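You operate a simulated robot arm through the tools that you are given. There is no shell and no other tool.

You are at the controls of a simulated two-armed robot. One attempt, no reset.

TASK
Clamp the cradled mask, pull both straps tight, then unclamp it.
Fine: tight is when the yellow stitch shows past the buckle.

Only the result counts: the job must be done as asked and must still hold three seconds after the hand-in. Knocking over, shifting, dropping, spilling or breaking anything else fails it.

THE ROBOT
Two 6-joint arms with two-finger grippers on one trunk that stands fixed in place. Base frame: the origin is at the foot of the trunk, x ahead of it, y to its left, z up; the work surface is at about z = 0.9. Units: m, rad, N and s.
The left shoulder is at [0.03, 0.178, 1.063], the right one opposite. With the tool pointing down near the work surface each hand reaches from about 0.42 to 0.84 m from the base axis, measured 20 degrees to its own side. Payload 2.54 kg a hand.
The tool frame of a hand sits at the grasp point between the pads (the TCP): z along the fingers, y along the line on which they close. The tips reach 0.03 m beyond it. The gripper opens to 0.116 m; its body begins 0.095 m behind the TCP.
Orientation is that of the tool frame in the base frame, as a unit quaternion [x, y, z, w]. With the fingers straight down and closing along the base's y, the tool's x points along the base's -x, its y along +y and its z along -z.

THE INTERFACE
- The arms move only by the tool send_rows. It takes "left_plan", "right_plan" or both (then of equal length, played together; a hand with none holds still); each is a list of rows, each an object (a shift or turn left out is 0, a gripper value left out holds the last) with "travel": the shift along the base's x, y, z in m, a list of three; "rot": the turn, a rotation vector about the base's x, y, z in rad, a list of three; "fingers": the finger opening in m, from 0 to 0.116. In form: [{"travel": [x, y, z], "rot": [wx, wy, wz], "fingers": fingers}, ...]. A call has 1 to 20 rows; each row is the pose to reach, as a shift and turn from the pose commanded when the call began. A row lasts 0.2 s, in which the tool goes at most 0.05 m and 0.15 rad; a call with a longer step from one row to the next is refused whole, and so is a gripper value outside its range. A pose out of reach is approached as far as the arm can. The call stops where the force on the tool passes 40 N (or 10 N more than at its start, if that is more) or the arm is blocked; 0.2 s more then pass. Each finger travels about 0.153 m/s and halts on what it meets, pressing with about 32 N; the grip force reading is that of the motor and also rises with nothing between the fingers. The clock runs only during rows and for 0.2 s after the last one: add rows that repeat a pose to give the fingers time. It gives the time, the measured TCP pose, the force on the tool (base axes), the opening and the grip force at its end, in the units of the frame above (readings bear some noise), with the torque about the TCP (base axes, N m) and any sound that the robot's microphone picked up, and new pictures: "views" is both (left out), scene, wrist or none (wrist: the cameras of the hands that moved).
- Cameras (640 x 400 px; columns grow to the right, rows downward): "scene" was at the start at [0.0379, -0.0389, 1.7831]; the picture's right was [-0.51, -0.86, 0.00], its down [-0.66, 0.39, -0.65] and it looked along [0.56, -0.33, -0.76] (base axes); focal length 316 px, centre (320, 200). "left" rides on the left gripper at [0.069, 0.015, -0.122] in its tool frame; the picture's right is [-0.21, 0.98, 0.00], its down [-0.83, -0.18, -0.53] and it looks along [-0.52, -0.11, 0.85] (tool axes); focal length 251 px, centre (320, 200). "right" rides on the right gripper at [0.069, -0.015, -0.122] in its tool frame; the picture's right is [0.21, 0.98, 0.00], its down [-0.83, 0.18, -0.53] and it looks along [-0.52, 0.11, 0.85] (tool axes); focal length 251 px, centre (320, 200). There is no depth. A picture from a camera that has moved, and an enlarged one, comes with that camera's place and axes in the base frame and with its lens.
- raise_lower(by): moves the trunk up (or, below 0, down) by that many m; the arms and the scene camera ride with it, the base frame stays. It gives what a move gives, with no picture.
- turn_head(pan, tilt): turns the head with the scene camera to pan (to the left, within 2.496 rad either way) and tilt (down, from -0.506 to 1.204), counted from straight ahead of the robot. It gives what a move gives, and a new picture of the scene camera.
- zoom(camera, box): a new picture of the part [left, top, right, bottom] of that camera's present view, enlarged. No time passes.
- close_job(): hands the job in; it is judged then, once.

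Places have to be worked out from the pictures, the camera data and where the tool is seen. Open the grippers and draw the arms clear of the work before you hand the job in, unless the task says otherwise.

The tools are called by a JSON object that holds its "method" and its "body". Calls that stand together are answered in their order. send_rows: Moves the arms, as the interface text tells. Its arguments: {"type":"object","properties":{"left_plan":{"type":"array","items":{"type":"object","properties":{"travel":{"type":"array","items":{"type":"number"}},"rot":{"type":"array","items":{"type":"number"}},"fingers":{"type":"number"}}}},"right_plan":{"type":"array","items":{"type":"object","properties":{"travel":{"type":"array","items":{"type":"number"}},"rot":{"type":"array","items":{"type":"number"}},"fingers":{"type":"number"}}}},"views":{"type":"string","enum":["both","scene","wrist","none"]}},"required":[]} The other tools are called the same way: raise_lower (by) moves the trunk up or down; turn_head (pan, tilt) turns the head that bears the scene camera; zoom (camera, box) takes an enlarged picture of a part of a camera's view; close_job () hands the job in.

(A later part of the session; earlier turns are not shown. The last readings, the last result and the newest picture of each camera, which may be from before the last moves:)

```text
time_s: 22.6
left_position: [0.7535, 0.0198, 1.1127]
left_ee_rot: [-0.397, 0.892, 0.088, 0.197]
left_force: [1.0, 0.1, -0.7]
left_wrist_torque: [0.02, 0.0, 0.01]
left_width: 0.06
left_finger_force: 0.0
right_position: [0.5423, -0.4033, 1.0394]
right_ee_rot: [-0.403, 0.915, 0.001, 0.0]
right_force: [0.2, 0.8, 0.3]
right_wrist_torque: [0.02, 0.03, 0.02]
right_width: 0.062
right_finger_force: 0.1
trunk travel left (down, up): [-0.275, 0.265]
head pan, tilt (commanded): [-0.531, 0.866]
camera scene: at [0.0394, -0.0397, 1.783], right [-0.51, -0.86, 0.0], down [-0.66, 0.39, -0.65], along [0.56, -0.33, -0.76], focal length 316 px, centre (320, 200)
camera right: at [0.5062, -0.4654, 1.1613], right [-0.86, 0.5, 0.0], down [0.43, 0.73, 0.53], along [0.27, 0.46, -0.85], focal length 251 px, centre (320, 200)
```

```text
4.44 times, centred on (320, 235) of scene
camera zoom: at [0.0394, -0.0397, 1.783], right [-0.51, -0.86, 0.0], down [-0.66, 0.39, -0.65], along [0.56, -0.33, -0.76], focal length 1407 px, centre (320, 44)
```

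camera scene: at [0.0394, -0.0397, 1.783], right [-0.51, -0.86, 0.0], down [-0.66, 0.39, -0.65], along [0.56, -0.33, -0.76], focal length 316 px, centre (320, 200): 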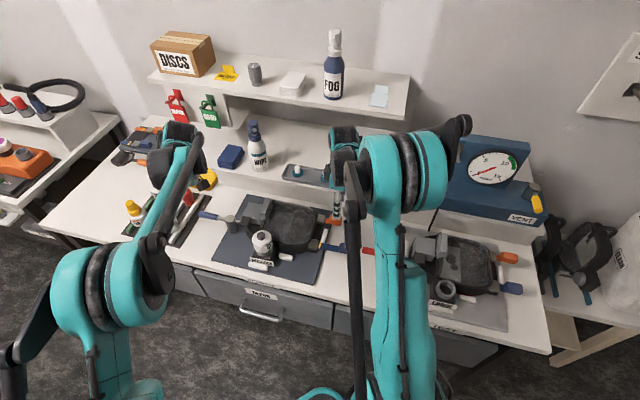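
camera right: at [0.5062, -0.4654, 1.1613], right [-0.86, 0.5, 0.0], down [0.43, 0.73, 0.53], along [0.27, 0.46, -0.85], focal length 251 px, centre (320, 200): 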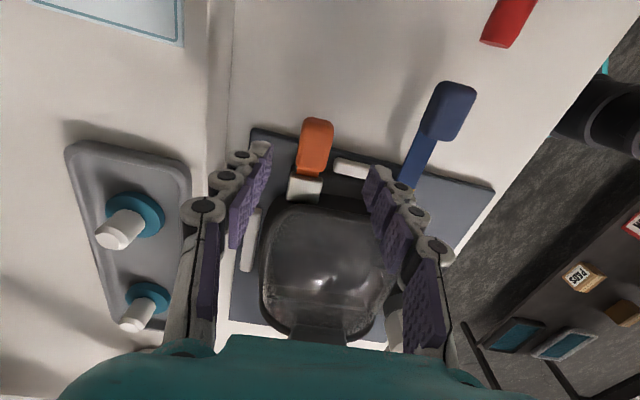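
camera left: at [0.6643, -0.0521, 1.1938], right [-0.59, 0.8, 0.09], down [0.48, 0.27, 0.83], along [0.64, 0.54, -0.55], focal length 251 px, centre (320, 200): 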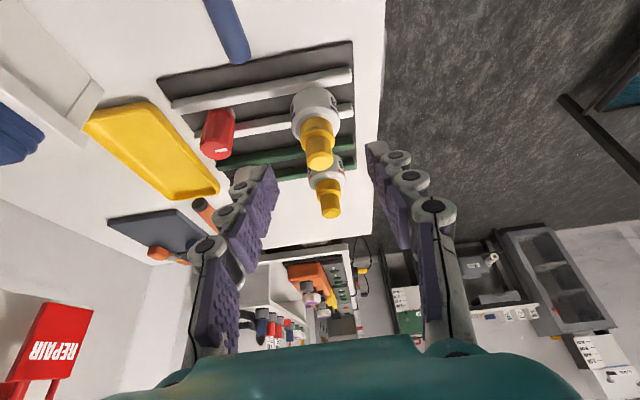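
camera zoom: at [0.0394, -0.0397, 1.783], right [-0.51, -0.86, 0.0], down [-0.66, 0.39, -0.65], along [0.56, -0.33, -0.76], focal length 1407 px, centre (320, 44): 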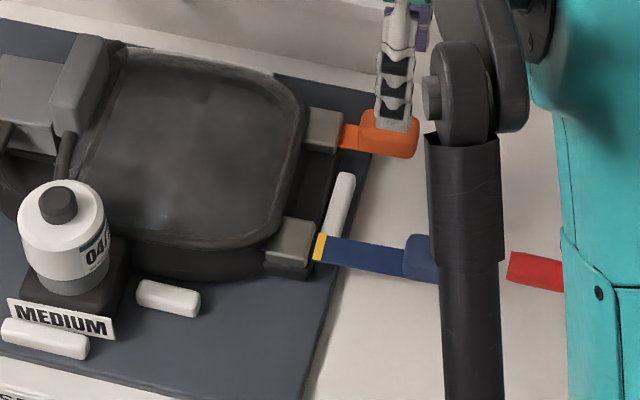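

The orange tab is centred near (0.549,-0.401) with its top at z≈0.95, and the strap directions measure about 49°. I lower around the orange tab slightly outward of centre to stay clear of the white locator.

{"method": "send_rows", "body": {"right_plan": [{"travel": [0.0047, -0.0007, -0.03], "rot": [0, 0, 0.03], "fingers": 0.056}, {"travel": [0.0047, -0.0007, -0.06], "rot": [0, 0, 0.03], "fingers": 0.056}, {"travel": [0.0047, -0.0007, -0.083], "rot": [0, 0, 0.03], "fingers": 0.056}, {"travel": [0.0047, -0.0007, -0.0945], "rot": [0, 0, 0.03], "fingers": 0.056}]}}

{"method": "zoom", "body": {"camera": "right", "box": [180, 100, 460, 300]}}

{"method": "zoom", "body": {"camera": "scene", "box": [260, 190, 380, 280]}}

```text
time_s: 23.6
left_position: [0.7535, 0.0208, 1.1126]
left_ee_rot: [-0.396, 0.892, 0.088, 0.197]
left_force: [0.1, 0.3, -0.7]
left_wrist_torque: [-0.01, -0.01, 0.03]
left_width: 0.0599
left_finger_force: 0.2
right_position: [0.5471, -0.4051, 0.944]
right_ee_rot: [-0.416, 0.909, 0.0, 0.0]
right_force: [-0.8, 0.5, -0.2]
right_wrist_torque: [0.02, 0.0, -0.02]
right_width: 0.0561
right_finger_force: 0.0
trunk travel left (down, up): [-0.275, 0.265]
head pan, tilt (commanded): [-0.531, 0.866]
camera scene: at [0.0381, -0.039, 1.7831], right [-0.51, -0.86, 0.0], down [-0.66, 0.39, -0.65], along [0.56, -0.33, -0.76], focal length 316 px, centre (320, 200)
camera right: at [0.5131, -0.4674, 1.0662], right [-0.88, 0.48, 0.0], down [0.4, 0.74, 0.53], along [0.25, 0.47, -0.85], focal length 251 px, centre (320, 200)
```

scene: 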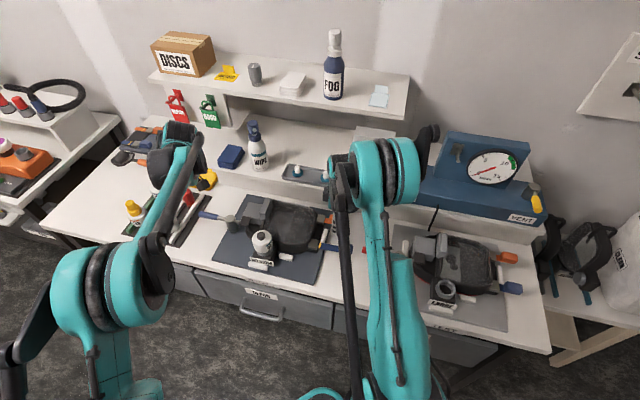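
right: 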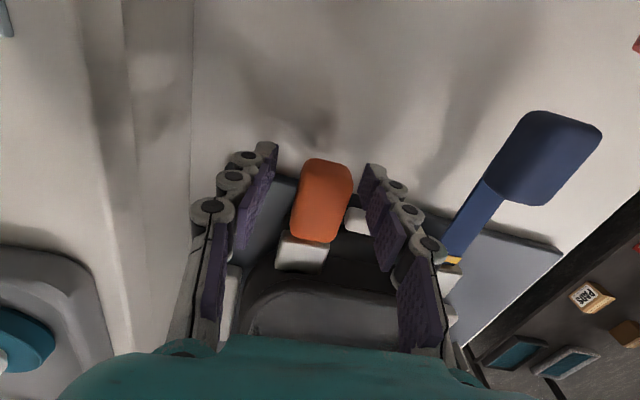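

```text
2.00 times, centred on (320, 200) of right
camera zoom: at [0.5131, -0.4674, 1.0662], right [-0.88, 0.48, 0.0], down [0.4, 0.74, 0.53], along [0.25, 0.47, -0.85], focal length 503 px, centre (320, 200)
```

zoom: 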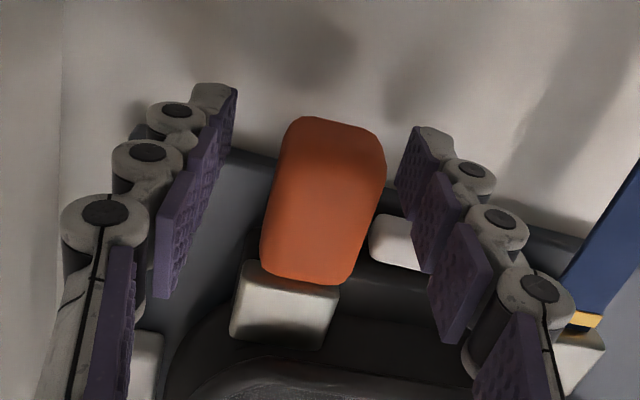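

```text
4.44 times, centred on (320, 235) of scene
camera zoom: at [0.0381, -0.039, 1.7831], right [-0.51, -0.86, 0.0], down [-0.66, 0.39, -0.65], along [0.56, -0.33, -0.76], focal length 1407 px, centre (320, 44)
```

zoom: 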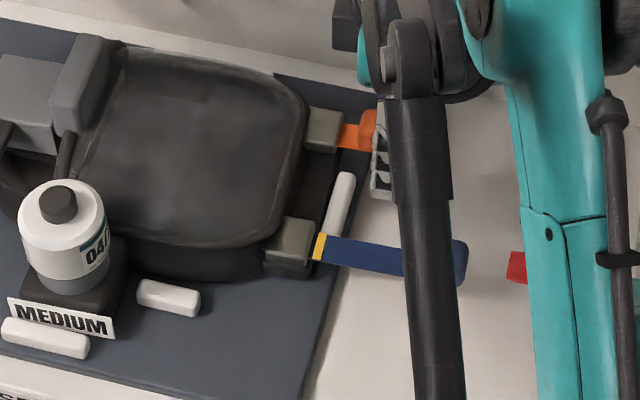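

The orange tab is centred between the pads. I close on it and then check the grip.

{"method": "send_rows", "body": {"right_plan": [{"fingers": 0.04}, {"fingers": 0.015}, {"fingers": 0.015}, {"fingers": 0.015}], "views": "none"}}

{"method": "zoom", "body": {"camera": "right", "box": [180, 100, 460, 300]}}

```text
time_s: 24.6
left_position: [0.7534, 0.0217, 1.1119]
left_ee_rot: [-0.396, 0.892, 0.088, 0.197]
left_force: [-0.1, -0.4, 0.3]
left_wrist_torque: [0.0, 0.01, -0.04]
left_width: 0.0601
left_finger_force: 0.0
right_position: [0.5476, -0.404, 0.9452]
right_ee_rot: [-0.416, 0.909, 0.0, 0.0]
right_force: [1.2, 1.2, 0.8]
right_wrist_torque: [0.04, -0.07, -0.71]
right_width: 0.0263
right_finger_force: 31.8
trunk travel left (down, up): [-0.275, 0.265]
head pan, tilt (commanded): [-0.531, 0.866]
```

```text
2.00 times, centred on (320, 200) of right
camera zoom: at [0.5133, -0.4674, 1.0664], right [-0.88, 0.48, 0.0], down [0.4, 0.74, 0.53], along [0.25, 0.47, -0.85], focal length 503 px, centre (320, 200)
```

zoom: 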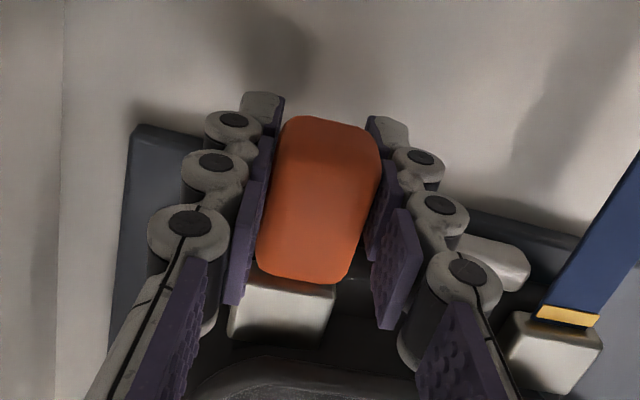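

Orange is gripped at 26 mm. I pull along (-0.66,-0.75) about 12 mm and read the forces.

{"method": "send_rows", "body": {"right_plan": [{"travel": [-0.0026, -0.003, 0.0004]}, {"travel": [-0.0053, -0.006, 0.0008]}, {"travel": [-0.0079, -0.009, 0.0012]}], "views": "none"}}

{"method": "zoom", "body": {"camera": "right", "box": [180, 100, 460, 300]}}

{"method": "zoom", "body": {"camera": "scene", "box": [180, 180, 340, 300]}}

```text
time_s: 25.4
left_position: [0.7545, 0.0215, 1.1128]
left_ee_rot: [-0.397, 0.892, 0.088, 0.197]
left_force: [-0.6, -0.5, 0.3]
left_wrist_torque: [0.05, 0.01, -0.01]
left_width: 0.06
left_finger_force: 0.0
right_position: [0.54, -0.4139, 0.9462]
right_ee_rot: [-0.416, 0.909, 0.0, 0.0]
right_force: [3.1, 3.1, -0.4]
right_wrist_torque: [-0.23, 0.16, -0.68]
right_width: 0.0267
right_finger_force: 32.0
trunk travel left (down, up): [-0.275, 0.265]
head pan, tilt (commanded): [-0.531, 0.866]
```

```text
2.00 times, centred on (320, 200) of right
camera zoom: at [0.5057, -0.4762, 1.0681], right [-0.88, 0.48, 0.0], down [0.4, 0.74, 0.53], along [0.25, 0.47, -0.85], focal length 503 px, centre (320, 200)
```

zoom: 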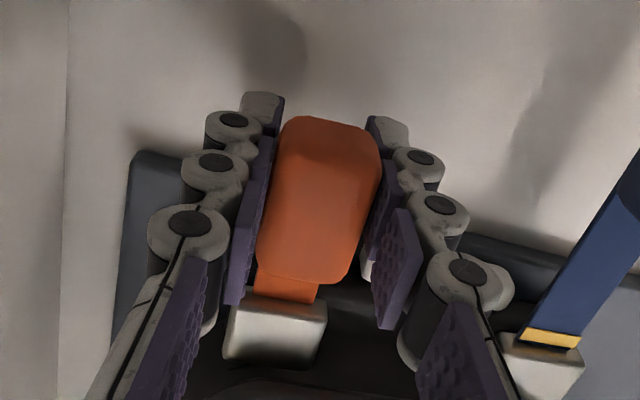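

```text
3.33 times, centred on (260, 240) of scene
camera zoom: at [0.0393, -0.0391, 1.783], right [-0.51, -0.86, 0.0], down [-0.66, 0.39, -0.65], along [0.56, -0.33, -0.76], focal length 1055 px, centre (520, 67)
```

zoom: 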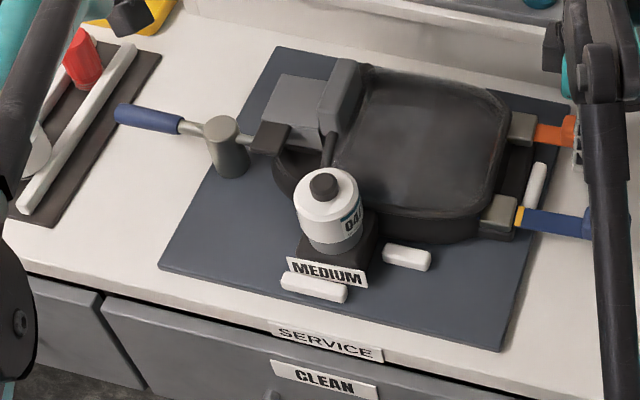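

Resistance is only about 4 N and the mask has not shifted further. I continue the orange pull another 18 mm.

{"method": "send_rows", "body": {"right_plan": [{"travel": [-0.0026, -0.003, 0.0003]}, {"travel": [-0.0053, -0.006, 0.0006]}, {"travel": [-0.0079, -0.009, 0.0009]}, {"travel": [-0.0106, -0.012, 0.001]}, {"travel": [-0.0119, -0.0135, 0.001]}], "views": "wrist"}}

{"method": "zoom", "body": {"camera": "right", "box": [240, 200, 380, 300]}}

{"method": "zoom", "body": {"camera": "scene", "box": [280, 190, 360, 250]}}

```text
time_s: 26.6
left_position: [0.7532, 0.0205, 1.1126]
left_ee_rot: [-0.397, 0.892, 0.089, 0.198]
left_force: [-0.3, 0.2, 0.3]
left_wrist_torque: [-0.01, 0.0, -0.01]
left_width: 0.06
left_finger_force: 0.1
right_position: [0.5283, -0.4264, 0.9464]
right_ee_rot: [-0.417, 0.909, 0.0, 0.0]
right_force: [4.3, 2.7, -1.1]
right_wrist_torque: [0.02, -0.22, -0.72]
right_width: 0.0264
right_finger_force: 31.8
trunk travel left (down, up): [-0.275, 0.265]
head pan, tilt (commanded): [-0.531, 0.866]
camera right: at [0.4942, -0.489, 1.0691], right [-0.88, 0.48, 0.0], down [0.4, 0.74, 0.53], along [0.25, 0.47, -0.85], focal length 251 px, centre (320, 200)
```

right: 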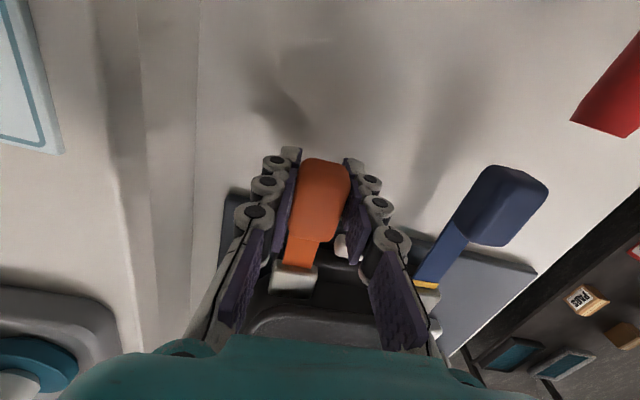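

```text
4.00 times, centred on (310, 250) of right
camera zoom: at [0.4942, -0.489, 1.0691], right [-0.88, 0.48, 0.0], down [0.4, 0.74, 0.53], along [0.25, 0.47, -0.85], focal length 1006 px, centre (360, 0)
```

zoom: 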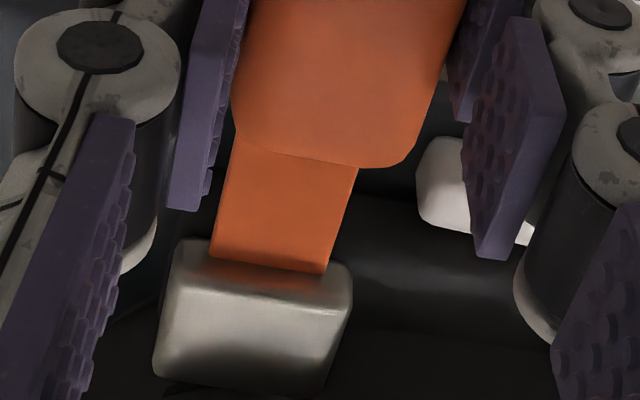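

```text
6.67 times, centred on (320, 220) of scene
camera zoom: at [0.0393, -0.039, 1.783], right [-0.51, -0.86, 0.0], down [-0.66, 0.39, -0.65], along [0.56, -0.33, -0.76], focal length 2110 px, centre (320, 67)
```

zoom: 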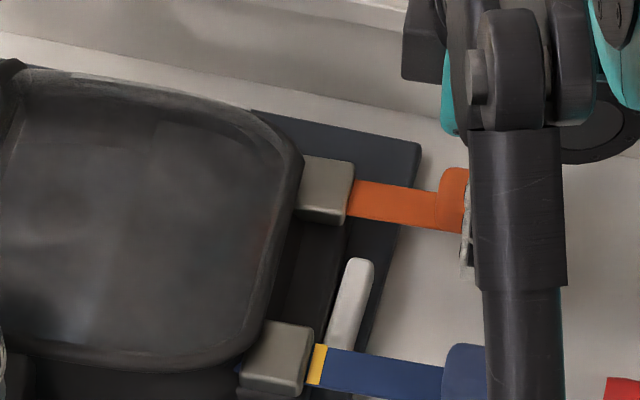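

No stitch yet on orange at about 29 mm of pull. I pull 9 mm more and look again.

{"method": "send_rows", "body": {"right_plan": [{"travel": [-0.0026, -0.003, 0.0]}, {"travel": [-0.0053, -0.006, 0.0]}, {"travel": [-0.006, -0.0068, 0.0]}], "views": "none"}}

{"method": "zoom", "body": {"camera": "right", "box": [240, 200, 380, 300]}}

{"method": "zoom", "body": {"camera": "scene", "box": [280, 190, 360, 250]}}

```text
time_s: 27.4
left_position: [0.7537, 0.021, 1.1134]
left_ee_rot: [-0.396, 0.892, 0.089, 0.198]
left_force: [1.5, -0.5, -0.5]
left_wrist_torque: [-0.01, 0.0, -0.01]
left_width: 0.06
left_finger_force: 0.0
right_position: [0.5218, -0.4333, 0.9472]
right_ee_rot: [-0.416, 0.909, 0.0, -0.001]
right_force: [7.5, 0.1, 0.3]
right_wrist_torque: [0.0, -0.12, -0.8]
right_width: 0.0268
right_finger_force: 32.5
trunk travel left (down, up): [-0.275, 0.265]
head pan, tilt (commanded): [-0.531, 0.866]
```

```text
4.00 times, centred on (310, 250) of right
camera zoom: at [0.4873, -0.4962, 1.0692], right [-0.88, 0.48, 0.0], down [0.4, 0.74, 0.53], along [0.25, 0.47, -0.85], focal length 1006 px, centre (360, 0)
```

zoom: 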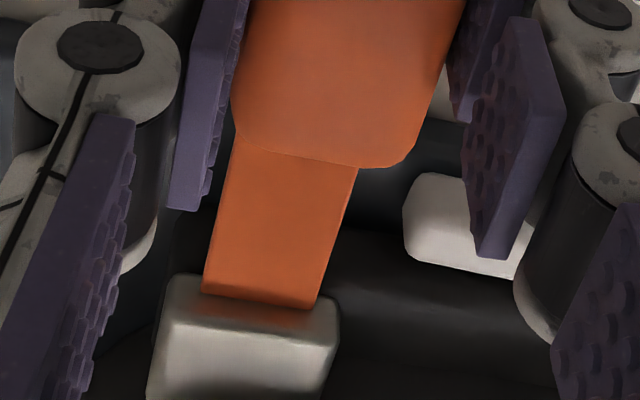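

```text
6.67 times, centred on (320, 220) of scene
camera zoom: at [0.0395, -0.0391, 1.783], right [-0.51, -0.86, 0.0], down [-0.66, 0.39, -0.65], along [0.56, -0.33, -0.76], focal length 2110 px, centre (320, 67)
```

zoom: 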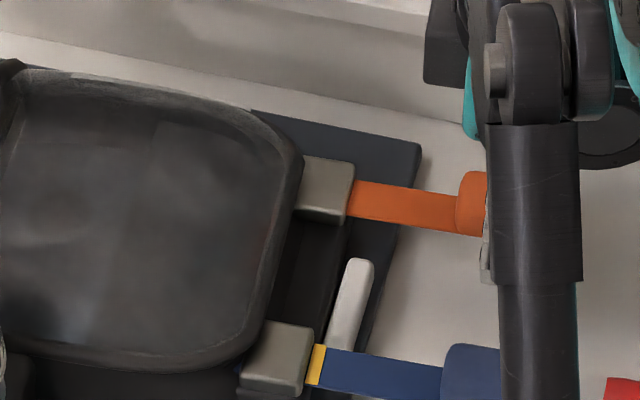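

There is still no stitch at about 38 mm, and a small 5 N sideways force says to veer slightly. I pull another 6 mm along (-0.58,-0.81).

{"method": "send_rows", "body": {"right_plan": [{"travel": [-0.0015, -0.0026, 0.0]}, {"travel": [-0.0033, -0.005, 0.0]}], "views": "none"}}

{"method": "zoom", "body": {"camera": "right", "box": [240, 200, 380, 300]}}

{"method": "zoom", "body": {"camera": "scene", "box": [280, 190, 360, 250]}}

```text
time_s: 28.0
left_position: [0.7536, 0.0209, 1.1124]
left_ee_rot: [-0.396, 0.892, 0.088, 0.198]
left_force: [0.0, 0.4, -0.4]
left_wrist_torque: [0.0, -0.01, -0.02]
left_width: 0.0602
left_finger_force: 0.0
right_position: [0.5179, -0.4363, 0.9468]
right_ee_rot: [-0.416, 0.909, 0.001, 0.0]
right_force: [2.3, 4.1, -0.3]
right_wrist_torque: [0.05, 0.06, -0.73]
right_width: 0.0269
right_finger_force: 31.8
trunk travel left (down, up): [-0.275, 0.265]
head pan, tilt (commanded): [-0.531, 0.866]
```

```text
4.00 times, centred on (310, 250) of right
camera zoom: at [0.4839, -0.5003, 1.0689], right [-0.88, 0.48, 0.0], down [0.4, 0.74, 0.53], along [0.25, 0.47, -0.85], focal length 1006 px, centre (360, 0)
```

zoom: 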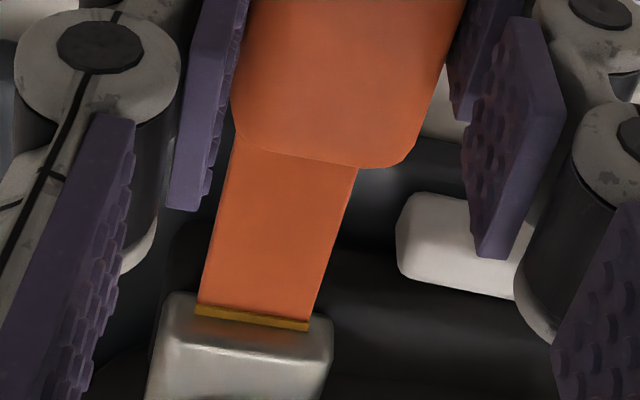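

```text
6.67 times, centred on (320, 220) of scene
camera zoom: at [0.0387, -0.0384, 1.7831], right [-0.51, -0.86, 0.0], down [-0.66, 0.39, -0.65], along [0.56, -0.33, -0.76], focal length 2110 px, centre (320, 67)
```

zoom: 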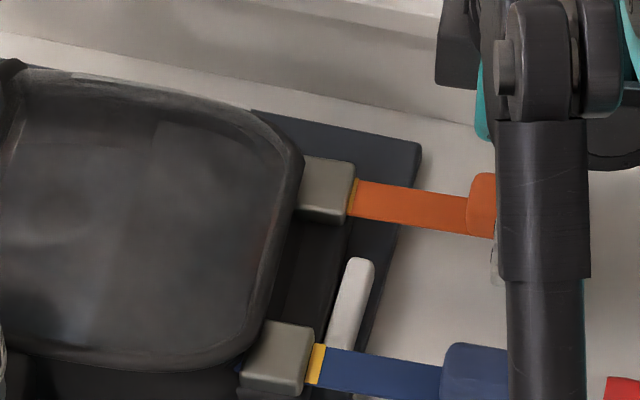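

The orange stitch is emerging, so I pull about 6 mm more to clear the whole band, as with blue.

{"method": "send_rows", "body": {"right_plan": [{"travel": [-0.0013, -0.0015, 0.0]}, {"travel": [-0.0026, -0.003, 0.0]}, {"travel": [-0.0039, -0.0046, 0.0]}], "views": "none"}}

{"method": "zoom", "body": {"camera": "right", "box": [240, 200, 380, 300]}}

{"method": "zoom", "body": {"camera": "scene", "box": [280, 190, 360, 250]}}

```text
time_s: 28.8
left_position: [0.7531, 0.0214, 1.1117]
left_ee_rot: [-0.397, 0.892, 0.089, 0.198]
left_force: [0.8, 0.7, 0.3]
left_wrist_torque: [0.04, -0.03, -0.01]
left_width: 0.0598
left_finger_force: 0.1
right_position: [0.5136, -0.4423, 0.9465]
right_ee_rot: [-0.416, 0.909, 0.0, -0.001]
right_force: [1.5, 4.5, -0.4]
right_wrist_torque: [0.04, -0.05, -0.64]
right_width: 0.0267
right_finger_force: 31.9
trunk travel left (down, up): [-0.275, 0.265]
head pan, tilt (commanded): [-0.531, 0.866]
```

```text
4.00 times, centred on (310, 250) of right
camera zoom: at [0.4802, -0.5053, 1.0693], right [-0.88, 0.48, 0.0], down [0.4, 0.74, 0.53], along [0.25, 0.47, -0.85], focal length 1006 px, centre (360, 0)
```

zoom: 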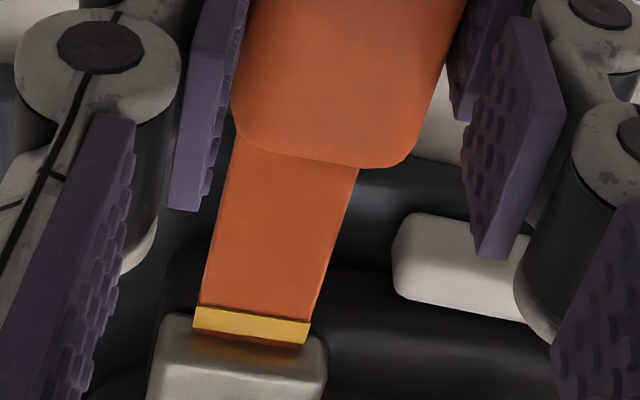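

```text
6.67 times, centred on (320, 220) of scene
camera zoom: at [0.0386, -0.0383, 1.7831], right [-0.51, -0.86, 0.0], down [-0.66, 0.39, -0.65], along [0.56, -0.33, -0.76], focal length 2110 px, centre (320, 67)
```

zoom: 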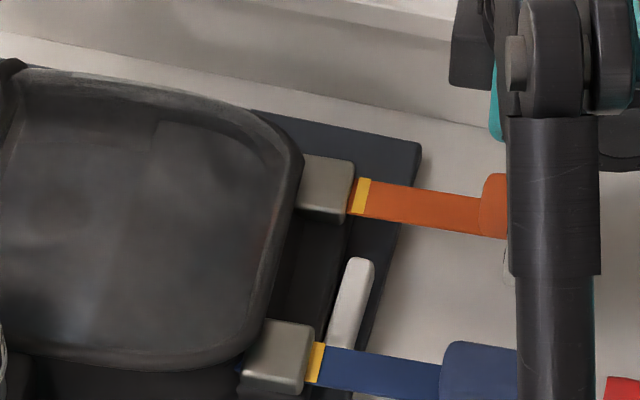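

Both yellow stitches are now past their buckles. I release the orange tab, lift, and check both.

{"method": "send_rows", "body": {"right_plan": [{"fingers": 0.042}, {"fingers": 0.056}, {"travel": [0, 0, 0.02], "fingers": 0.056}, {"travel": [0, 0, 0.06], "fingers": 0.056}, {"travel": [0, 0, 0.1], "fingers": 0.056}]}}

{"method": "zoom", "body": {"camera": "right", "box": [240, 120, 440, 270]}}

{"method": "zoom", "body": {"camera": "scene", "box": [280, 200, 360, 260]}}

```text
time_s: 30.0
left_position: [0.7522, 0.0215, 1.1139]
left_ee_rot: [-0.397, 0.892, 0.088, 0.197]
left_force: [0.3, 1.0, -0.2]
left_wrist_torque: [-0.02, -0.01, -0.01]
left_width: 0.0601
left_finger_force: 0.0
right_position: [0.5114, -0.4441, 1.0473]
right_ee_rot: [-0.416, 0.909, 0.001, -0.001]
right_force: [-0.4, -0.2, -0.7]
right_wrist_torque: [0.02, 0.0, -0.01]
right_width: 0.0564
right_finger_force: 0.2
trunk travel left (down, up): [-0.275, 0.265]
head pan, tilt (commanded): [-0.531, 0.866]
camera scene: at [0.0371, -0.0383, 1.7831], right [-0.51, -0.86, 0.0], down [-0.66, 0.39, -0.65], along [0.56, -0.33, -0.76], focal length 316 px, centre (320, 200)
camera right: at [0.4776, -0.5066, 1.1692], right [-0.88, 0.48, 0.0], down [0.4, 0.74, 0.53], along [0.25, 0.47, -0.85], focal length 251 px, centre (320, 200)
```

scene: 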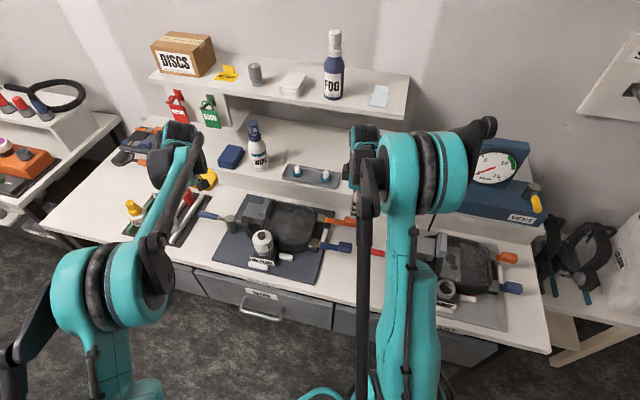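
right: 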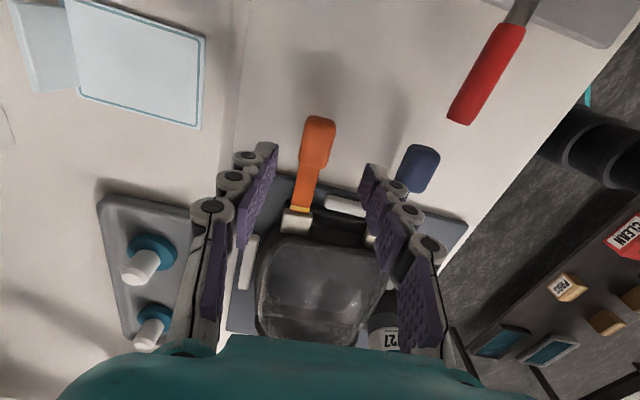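

```text
2.67 times, centred on (340, 195) of right
camera zoom: at [0.4776, -0.5066, 1.1692], right [-0.88, 0.48, 0.0], down [0.4, 0.74, 0.53], along [0.25, 0.47, -0.85], focal length 670 px, centre (267, 213)
```

zoom: 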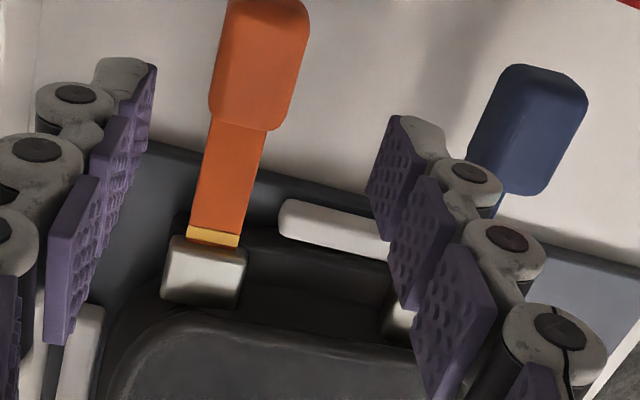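

```text
6.67 times, centred on (320, 230) of scene
camera zoom: at [0.0371, -0.0383, 1.7831], right [-0.51, -0.86, 0.0], down [-0.66, 0.39, -0.65], along [0.56, -0.33, -0.76], focal length 2110 px, centre (320, 0)
```

zoom: 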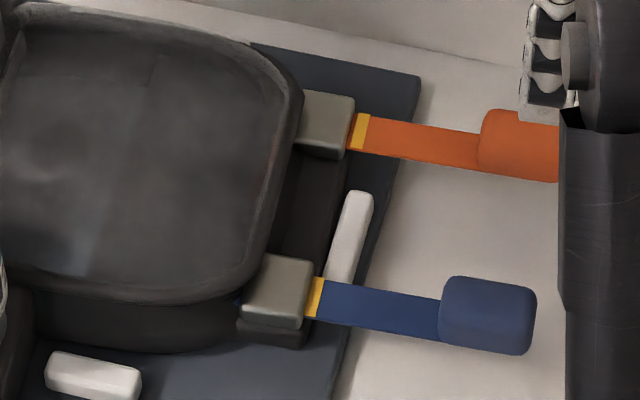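

Both stitches show, but the blue band looks slightly closer to its buckle than right after release. I zoom tightly to check it.

{"method": "zoom", "body": {"camera": "scene", "box": [308, 228, 348, 258]}}

{"method": "zoom", "body": {"camera": "scene", "box": [310, 206, 350, 236]}}

{"method": "zoom", "body": {"camera": "scene", "box": [180, 180, 340, 300]}}

```text
13.33 times, centred on (328, 243) of scene
camera zoom: at [0.0371, -0.0383, 1.7831], right [-0.51, -0.86, 0.0], down [-0.66, 0.39, -0.65], along [0.56, -0.33, -0.76], focal length 4220 px, centre (213, -373)
```

zoom: 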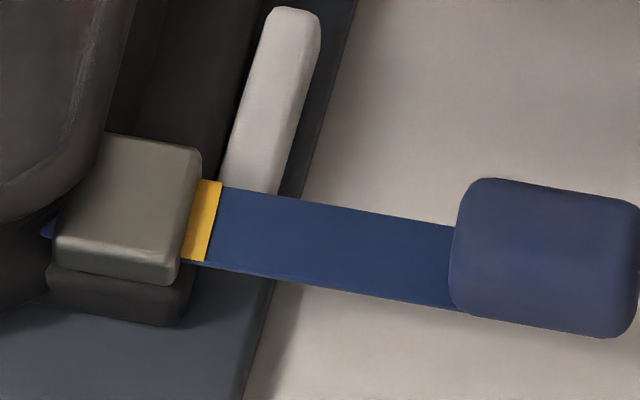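

```text
13.33 times, centred on (330, 221) of scene
camera zoom: at [0.0371, -0.0383, 1.7831], right [-0.51, -0.86, 0.0], down [-0.66, 0.39, -0.65], along [0.56, -0.33, -0.76], focal length 4220 px, centre (187, -80)
```

zoom: 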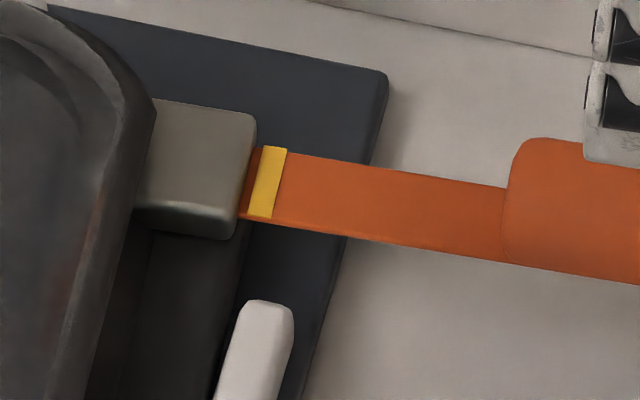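

```text
3.33 times, centred on (260, 240) of scene
camera zoom: at [0.0371, -0.0383, 1.7831], right [-0.51, -0.86, 0.0], down [-0.66, 0.39, -0.65], along [0.56, -0.33, -0.76], focal length 1055 px, centre (520, 67)
```

zoom: 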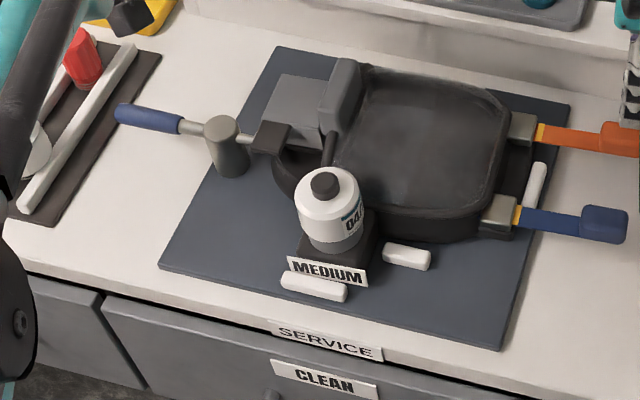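

The blue strap seems to have crept back 2–3 mm. Before unclamping I wait 3 s at this pose to see whether it is still creeping.

{"method": "send_rows", "body": {"right_plan": [{"travel": [0, 0, 0.005]}, {"travel": [0, 0, 0.01]}, {"travel": [0, 0, 0.01]}, {"travel": [0, 0, 0.01]}, {"travel": [0, 0, 0.01]}, {"travel": [0, 0, 0.01]}, {"travel": [0, 0, 0.01]}, {"travel": [0, 0, 0.01]}, {"travel": [0, 0, 0.01]}, {"travel": [0, 0, 0.01]}, {"travel": [0, 0, 0.01]}, {"travel": [0, 0, 0.01]}, {"travel": [0, 0, 0.01]}, {"travel": [0, 0, 0.01]}, {"travel": [0, 0, 0.01]}], "views": "none"}}

{"method": "zoom", "body": {"camera": "scene", "box": [308, 228, 348, 258]}}

{"method": "zoom", "body": {"camera": "scene", "box": [310, 206, 350, 236]}}

```text
time_s: 33.2
left_position: [0.7522, 0.0212, 1.112]
left_ee_rot: [-0.396, 0.892, 0.088, 0.198]
left_force: [-0.6, 0.0, 0.1]
left_wrist_torque: [0.0, 0.0, -0.03]
left_width: 0.0603
left_finger_force: 0.0
right_position: [0.5131, -0.4438, 1.0568]
right_ee_rot: [-0.417, 0.909, 0.001, 0.0]
right_force: [0.5, 0.5, 0.6]
right_wrist_torque: [0.01, 0.03, 0.0]
right_width: 0.0559
right_finger_force: 0.1
trunk travel left (down, up): [-0.275, 0.265]
head pan, tilt (commanded): [-0.531, 0.866]
```

```text
13.33 times, centred on (328, 243) of scene
camera zoom: at [0.0381, -0.039, 1.7831], right [-0.51, -0.86, 0.0], down [-0.66, 0.39, -0.65], along [0.56, -0.33, -0.76], focal length 4220 px, centre (213, -373)
```

zoom: 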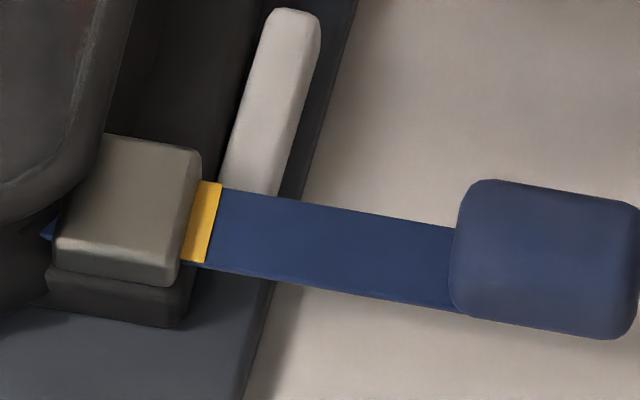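

```text
13.33 times, centred on (330, 221) of scene
camera zoom: at [0.0381, -0.039, 1.7831], right [-0.51, -0.86, 0.0], down [-0.66, 0.39, -0.65], along [0.56, -0.33, -0.76], focal length 4220 px, centre (187, -80)
```

zoom: 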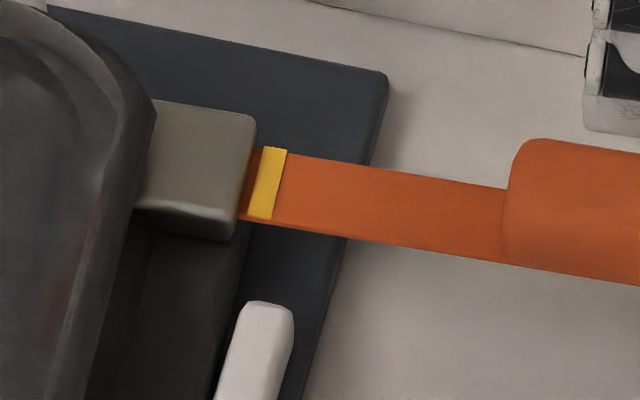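

No further creep in 3 s, so the blue shift happened while pulling orange. The blue stitch's inner edge is right at the buckle, so I re-grip blue near (0.441,-0.373) and add a few millimetres of margin while still clamped.

{"method": "send_rows", "body": {"right_plan": [{"travel": [-0.024, 0.023, 0], "rot": [0, 0, -0.01]}, {"travel": [-0.048, 0.046, 0], "rot": [0, 0, -0.02]}, {"travel": [-0.072, 0.071, -0.01], "rot": [0, 0, -0.02]}, {"travel": [-0.072, 0.071, -0.04], "rot": [0, 0, -0.02]}], "views": "wrist"}}

{"method": "zoom", "body": {"camera": "right", "box": [180, 60, 460, 260]}}

```text
time_s: 34.2
left_position: [0.7545, 0.0199, 1.1117]
left_ee_rot: [-0.397, 0.892, 0.089, 0.198]
left_force: [-0.6, -0.5, 0.2]
left_wrist_torque: [0.01, 0.0, 0.04]
left_width: 0.0598
left_finger_force: 0.0
right_position: [0.4458, -0.3708, 1.0148]
right_ee_rot: [-0.407, 0.913, 0.0, 0.0]
right_force: [0.6, 0.2, -0.5]
right_wrist_torque: [0.04, 0.03, 0.03]
right_width: 0.0561
right_finger_force: 0.0
trunk travel left (down, up): [-0.275, 0.265]
head pan, tilt (commanded): [-0.531, 0.866]
camera right: at [0.4084, -0.4344, 1.138], right [-0.87, 0.49, 0.0], down [0.42, 0.73, 0.53], along [0.26, 0.47, -0.85], focal length 251 px, centre (320, 200)
```

right: 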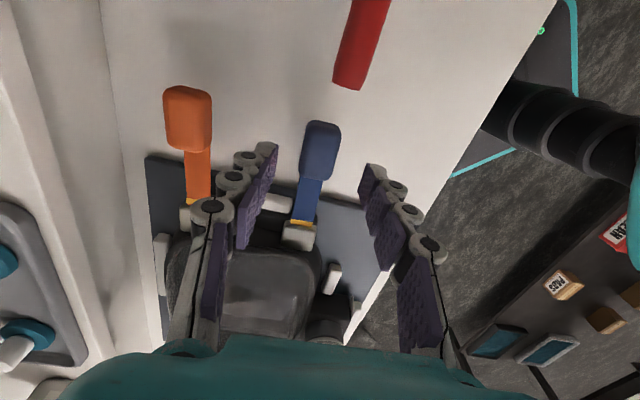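

```text
2.00 times, centred on (320, 160) of right
camera zoom: at [0.4084, -0.4344, 1.138], right [-0.87, 0.49, 0.0], down [0.42, 0.73, 0.53], along [0.26, 0.47, -0.85], focal length 503 px, centre (320, 280)
```

zoom: 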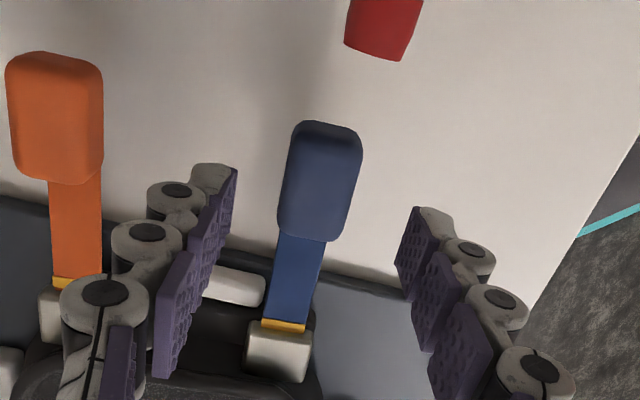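

The blue tab is right under the hand at about (0.444,-0.372). I lower, close, and re-pull a few millimetres.

{"method": "send_rows", "body": {"right_plan": [{"travel": [-0.0015, -0.001, -0.03]}, {"travel": [-0.002, -0.0015, -0.055]}, {"travel": [-0.002, -0.0015, -0.067]}, {"travel": [-0.002, -0.0015, -0.067], "fingers": 0.035}, {"travel": [-0.002, -0.0015, -0.067], "fingers": 0.015}, {"travel": [-0.002, -0.0015, -0.067], "fingers": 0.015}, {"travel": [-0.002, -0.0015, -0.067], "fingers": 0.015}], "views": "none"}}

{"method": "zoom", "body": {"camera": "right", "box": [240, 150, 380, 250]}}

{"method": "zoom", "body": {"camera": "right", "box": [240, 220, 380, 320]}}

```text
time_s: 35.8
left_position: [0.753, 0.0202, 1.1121]
left_ee_rot: [-0.397, 0.892, 0.088, 0.198]
left_force: [0.4, -0.2, -0.2]
left_wrist_torque: [0.0, -0.01, 0.02]
left_width: 0.0599
left_finger_force: 0.1
right_position: [0.4416, -0.3734, 0.9512]
right_ee_rot: [-0.407, 0.913, 0.0, 0.0]
right_force: [3.4, -1.5, 0.0]
right_wrist_torque: [-0.04, -0.14, -0.62]
right_width: 0.0261
right_finger_force: 31.7
trunk travel left (down, up): [-0.275, 0.265]
head pan, tilt (commanded): [-0.531, 0.866]
```

```text
4.00 times, centred on (310, 200) of right
camera zoom: at [0.4059, -0.4357, 1.0726], right [-0.87, 0.49, 0.0], down [0.42, 0.74, 0.53], along [0.26, 0.46, -0.85], focal length 1006 px, centre (360, 200)
```

zoom: 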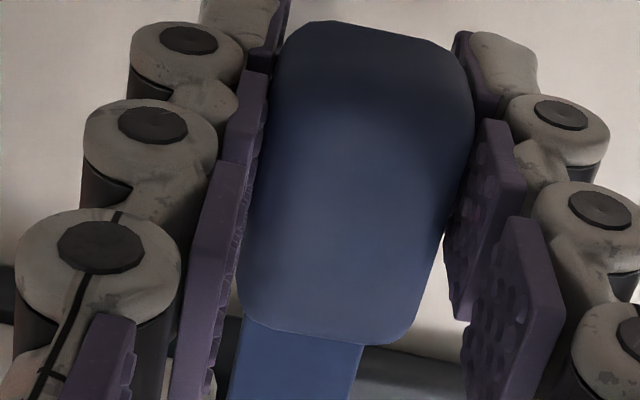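

```text
4.00 times, centred on (310, 270) of right
camera zoom: at [0.4059, -0.4357, 1.0726], right [-0.87, 0.49, 0.0], down [0.42, 0.74, 0.53], along [0.26, 0.46, -0.85], focal length 1006 px, centre (360, -80)
```

zoom: 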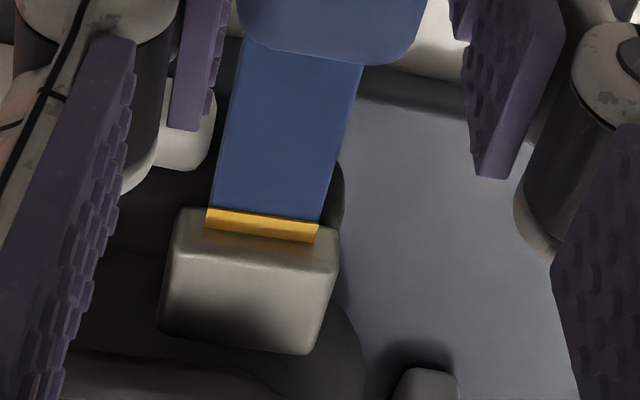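

The blue stitch is partly under the buckle lip, so re-tightening is worthwhile. I pull about 6 mm along the strap.

{"method": "send_rows", "body": {"right_plan": [{"travel": [-0.0013, -0.0016, 0.0]}, {"travel": [-0.0026, -0.0031, 0.0]}, {"travel": [-0.0039, -0.0047, 0.0]}], "views": "none"}}

{"method": "zoom", "body": {"camera": "right", "box": [240, 220, 380, 320]}}

{"method": "zoom", "body": {"camera": "scene", "box": [280, 200, 360, 260]}}

```text
time_s: 36.6
left_position: [0.7546, 0.0209, 1.1123]
left_ee_rot: [-0.397, 0.892, 0.088, 0.198]
left_force: [0.2, 0.4, -0.4]
left_wrist_torque: [0.01, 0.0, 0.03]
left_width: 0.0601
left_finger_force: 0.1
right_position: [0.4386, -0.3765, 0.9513]
right_ee_rot: [-0.408, 0.913, 0.0, -0.001]
right_force: [7.5, 1.3, -0.2]
right_wrist_torque: [0.05, -0.35, -0.49]
right_width: 0.0266
right_finger_force: 32.3
trunk travel left (down, up): [-0.275, 0.265]
head pan, tilt (commanded): [-0.531, 0.866]
```

```text
4.00 times, centred on (310, 270) of right
camera zoom: at [0.4022, -0.4398, 1.0726], right [-0.87, 0.49, 0.0], down [0.42, 0.74, 0.53], along [0.26, 0.46, -0.85], focal length 1006 px, centre (360, -80)
```

zoom: 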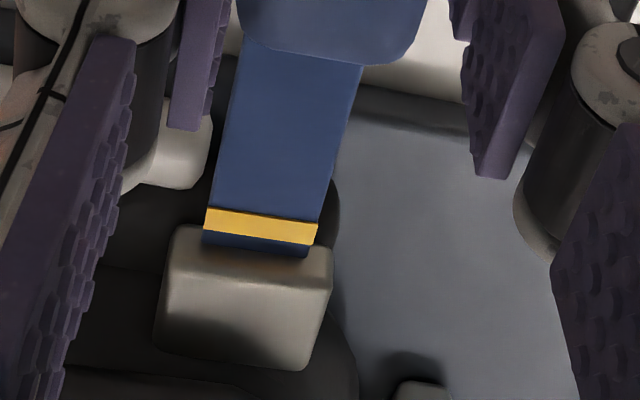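

```text
6.67 times, centred on (320, 230) of scene
camera zoom: at [0.0392, -0.0385, 1.783], right [-0.51, -0.86, 0.0], down [-0.66, 0.39, -0.65], along [0.56, -0.33, -0.76], focal length 2110 px, centre (320, 0)
```

zoom: 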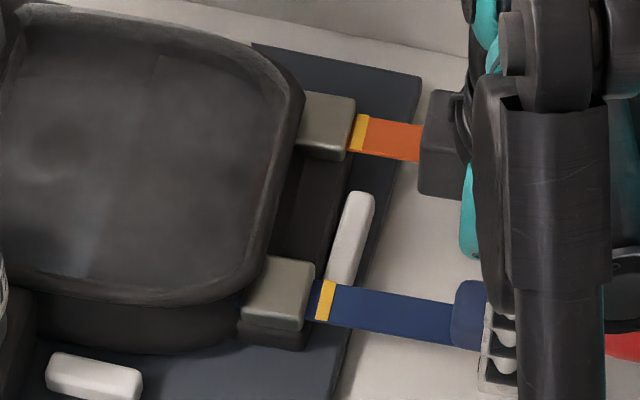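

Blue is now clear with margin. I check whether orange changed from this.

{"method": "zoom", "body": {"camera": "scene", "box": [310, 206, 350, 236]}}

{"method": "zoom", "body": {"camera": "scene", "box": [308, 228, 348, 258]}}

{"method": "zoom", "body": {"camera": "scene", "box": [180, 180, 340, 300]}}

```text
13.33 times, centred on (330, 221) of scene
camera zoom: at [0.0392, -0.0385, 1.783], right [-0.51, -0.86, 0.0], down [-0.66, 0.39, -0.65], along [0.56, -0.33, -0.76], focal length 4220 px, centre (187, -80)
```

zoom: 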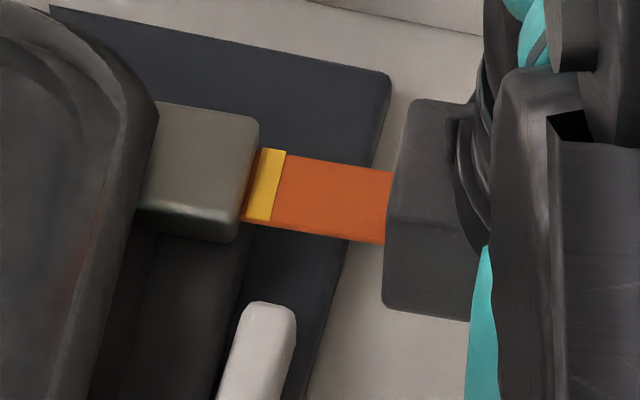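

```text
13.33 times, centred on (328, 243) of scene
camera zoom: at [0.0392, -0.0385, 1.783], right [-0.51, -0.86, 0.0], down [-0.66, 0.39, -0.65], along [0.56, -0.33, -0.76], focal length 4220 px, centre (213, -373)
```

zoom: 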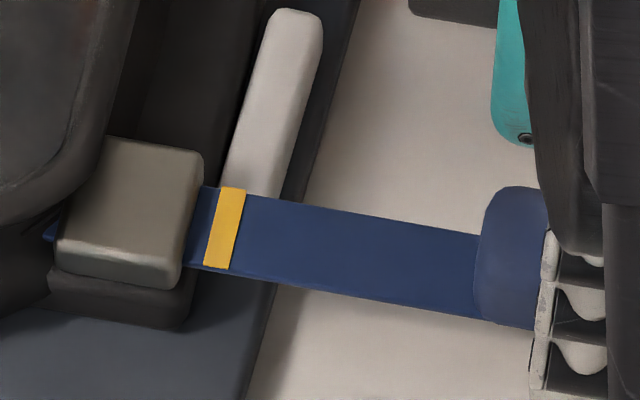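

```text
3.33 times, centred on (260, 240) of scene
camera zoom: at [0.0392, -0.0385, 1.783], right [-0.51, -0.86, 0.0], down [-0.66, 0.39, -0.65], along [0.56, -0.33, -0.76], focal length 1055 px, centre (520, 67)
```

zoom: 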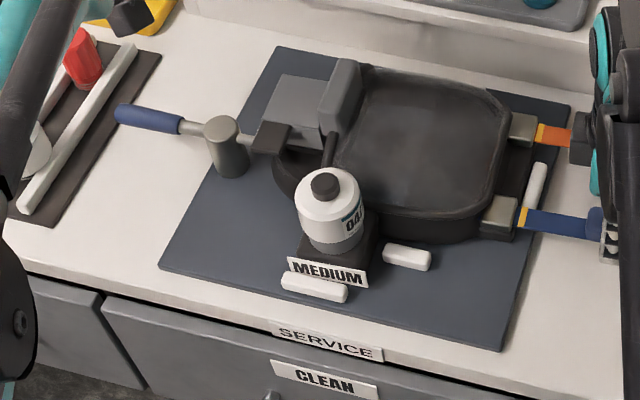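

Both bands are fully past their buckles. I release blue and lift, then look at both stitches from above.

{"method": "send_rows", "body": {"right_plan": [{"fingers": 0.042}, {"fingers": 0.056}, {"travel": [0, 0, 0.02], "fingers": 0.056}, {"travel": [0, 0, 0.06], "fingers": 0.056}, {"travel": [0, 0, 0.1], "fingers": 0.056}, {"travel": [0, 0, 0.13], "fingers": 0.056}]}}

{"method": "zoom", "body": {"camera": "right", "box": [140, 90, 380, 270]}}

{"method": "zoom", "body": {"camera": "scene", "box": [280, 200, 360, 260]}}

```text
time_s: 38.0
left_position: [0.7529, 0.0206, 1.1131]
left_ee_rot: [-0.396, 0.892, 0.088, 0.198]
left_force: [0.1, -1.3, -0.1]
left_wrist_torque: [0.0, 0.01, -0.03]
left_width: 0.0601
left_finger_force: 0.1
right_position: [0.4343, -0.3766, 1.0813]
right_ee_rot: [-0.407, 0.914, 0.0, -0.002]
right_force: [-0.3, 0.1, 0.6]
right_wrist_torque: [-0.01, -0.02, 0.02]
right_width: 0.0562
right_finger_force: 0.1
trunk travel left (down, up): [-0.275, 0.265]
head pan, tilt (commanded): [-0.531, 0.866]
camera scene: at [0.0371, -0.0383, 1.7831], right [-0.51, -0.86, 0.0], down [-0.66, 0.39, -0.65], along [0.56, -0.33, -0.76], focal length 316 px, centre (320, 200)
camera right: at [0.3992, -0.4395, 1.2038], right [-0.87, 0.49, 0.0], down [0.42, 0.74, 0.53], along [0.26, 0.46, -0.85], focal length 251 px, centre (320, 200)
```

scene: 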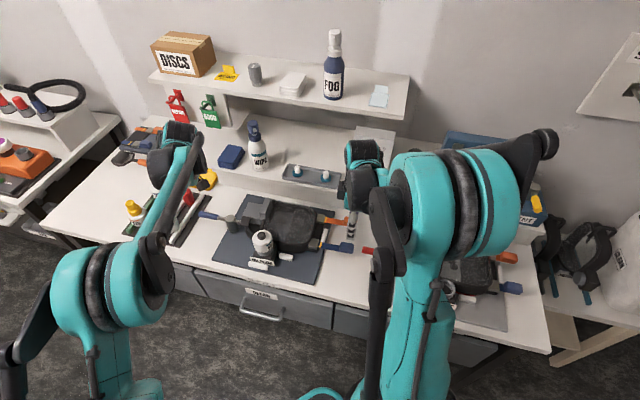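
right: 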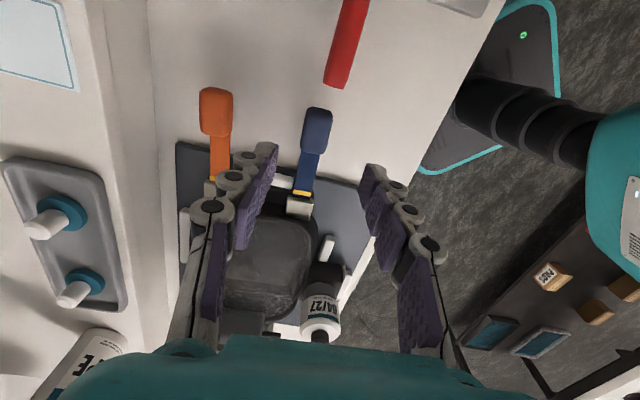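

```text
2.22 times, centred on (260, 180) of right
camera zoom: at [0.3992, -0.4395, 1.2038], right [-0.87, 0.49, 0.0], down [0.42, 0.74, 0.53], along [0.26, 0.46, -0.85], focal length 559 px, centre (453, 244)
```

zoom: 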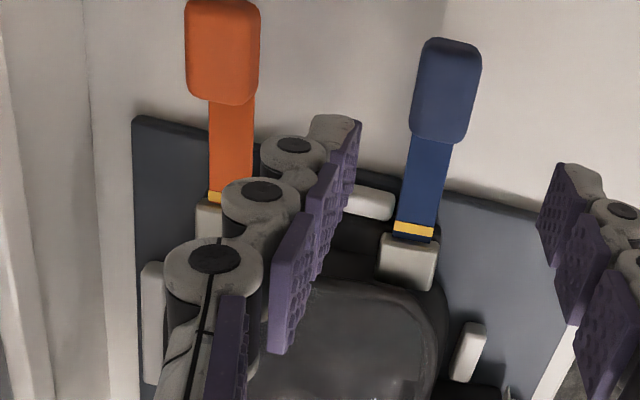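

```text
6.67 times, centred on (320, 230) of scene
camera zoom: at [0.0371, -0.0383, 1.7831], right [-0.51, -0.86, 0.0], down [-0.66, 0.39, -0.65], along [0.56, -0.33, -0.76], focal length 2110 px, centre (320, 0)
```

zoom: 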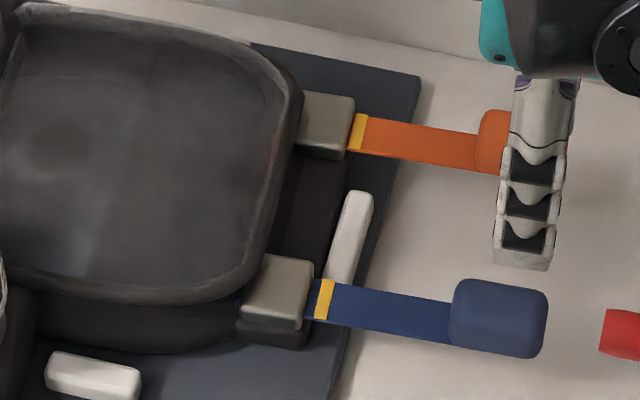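

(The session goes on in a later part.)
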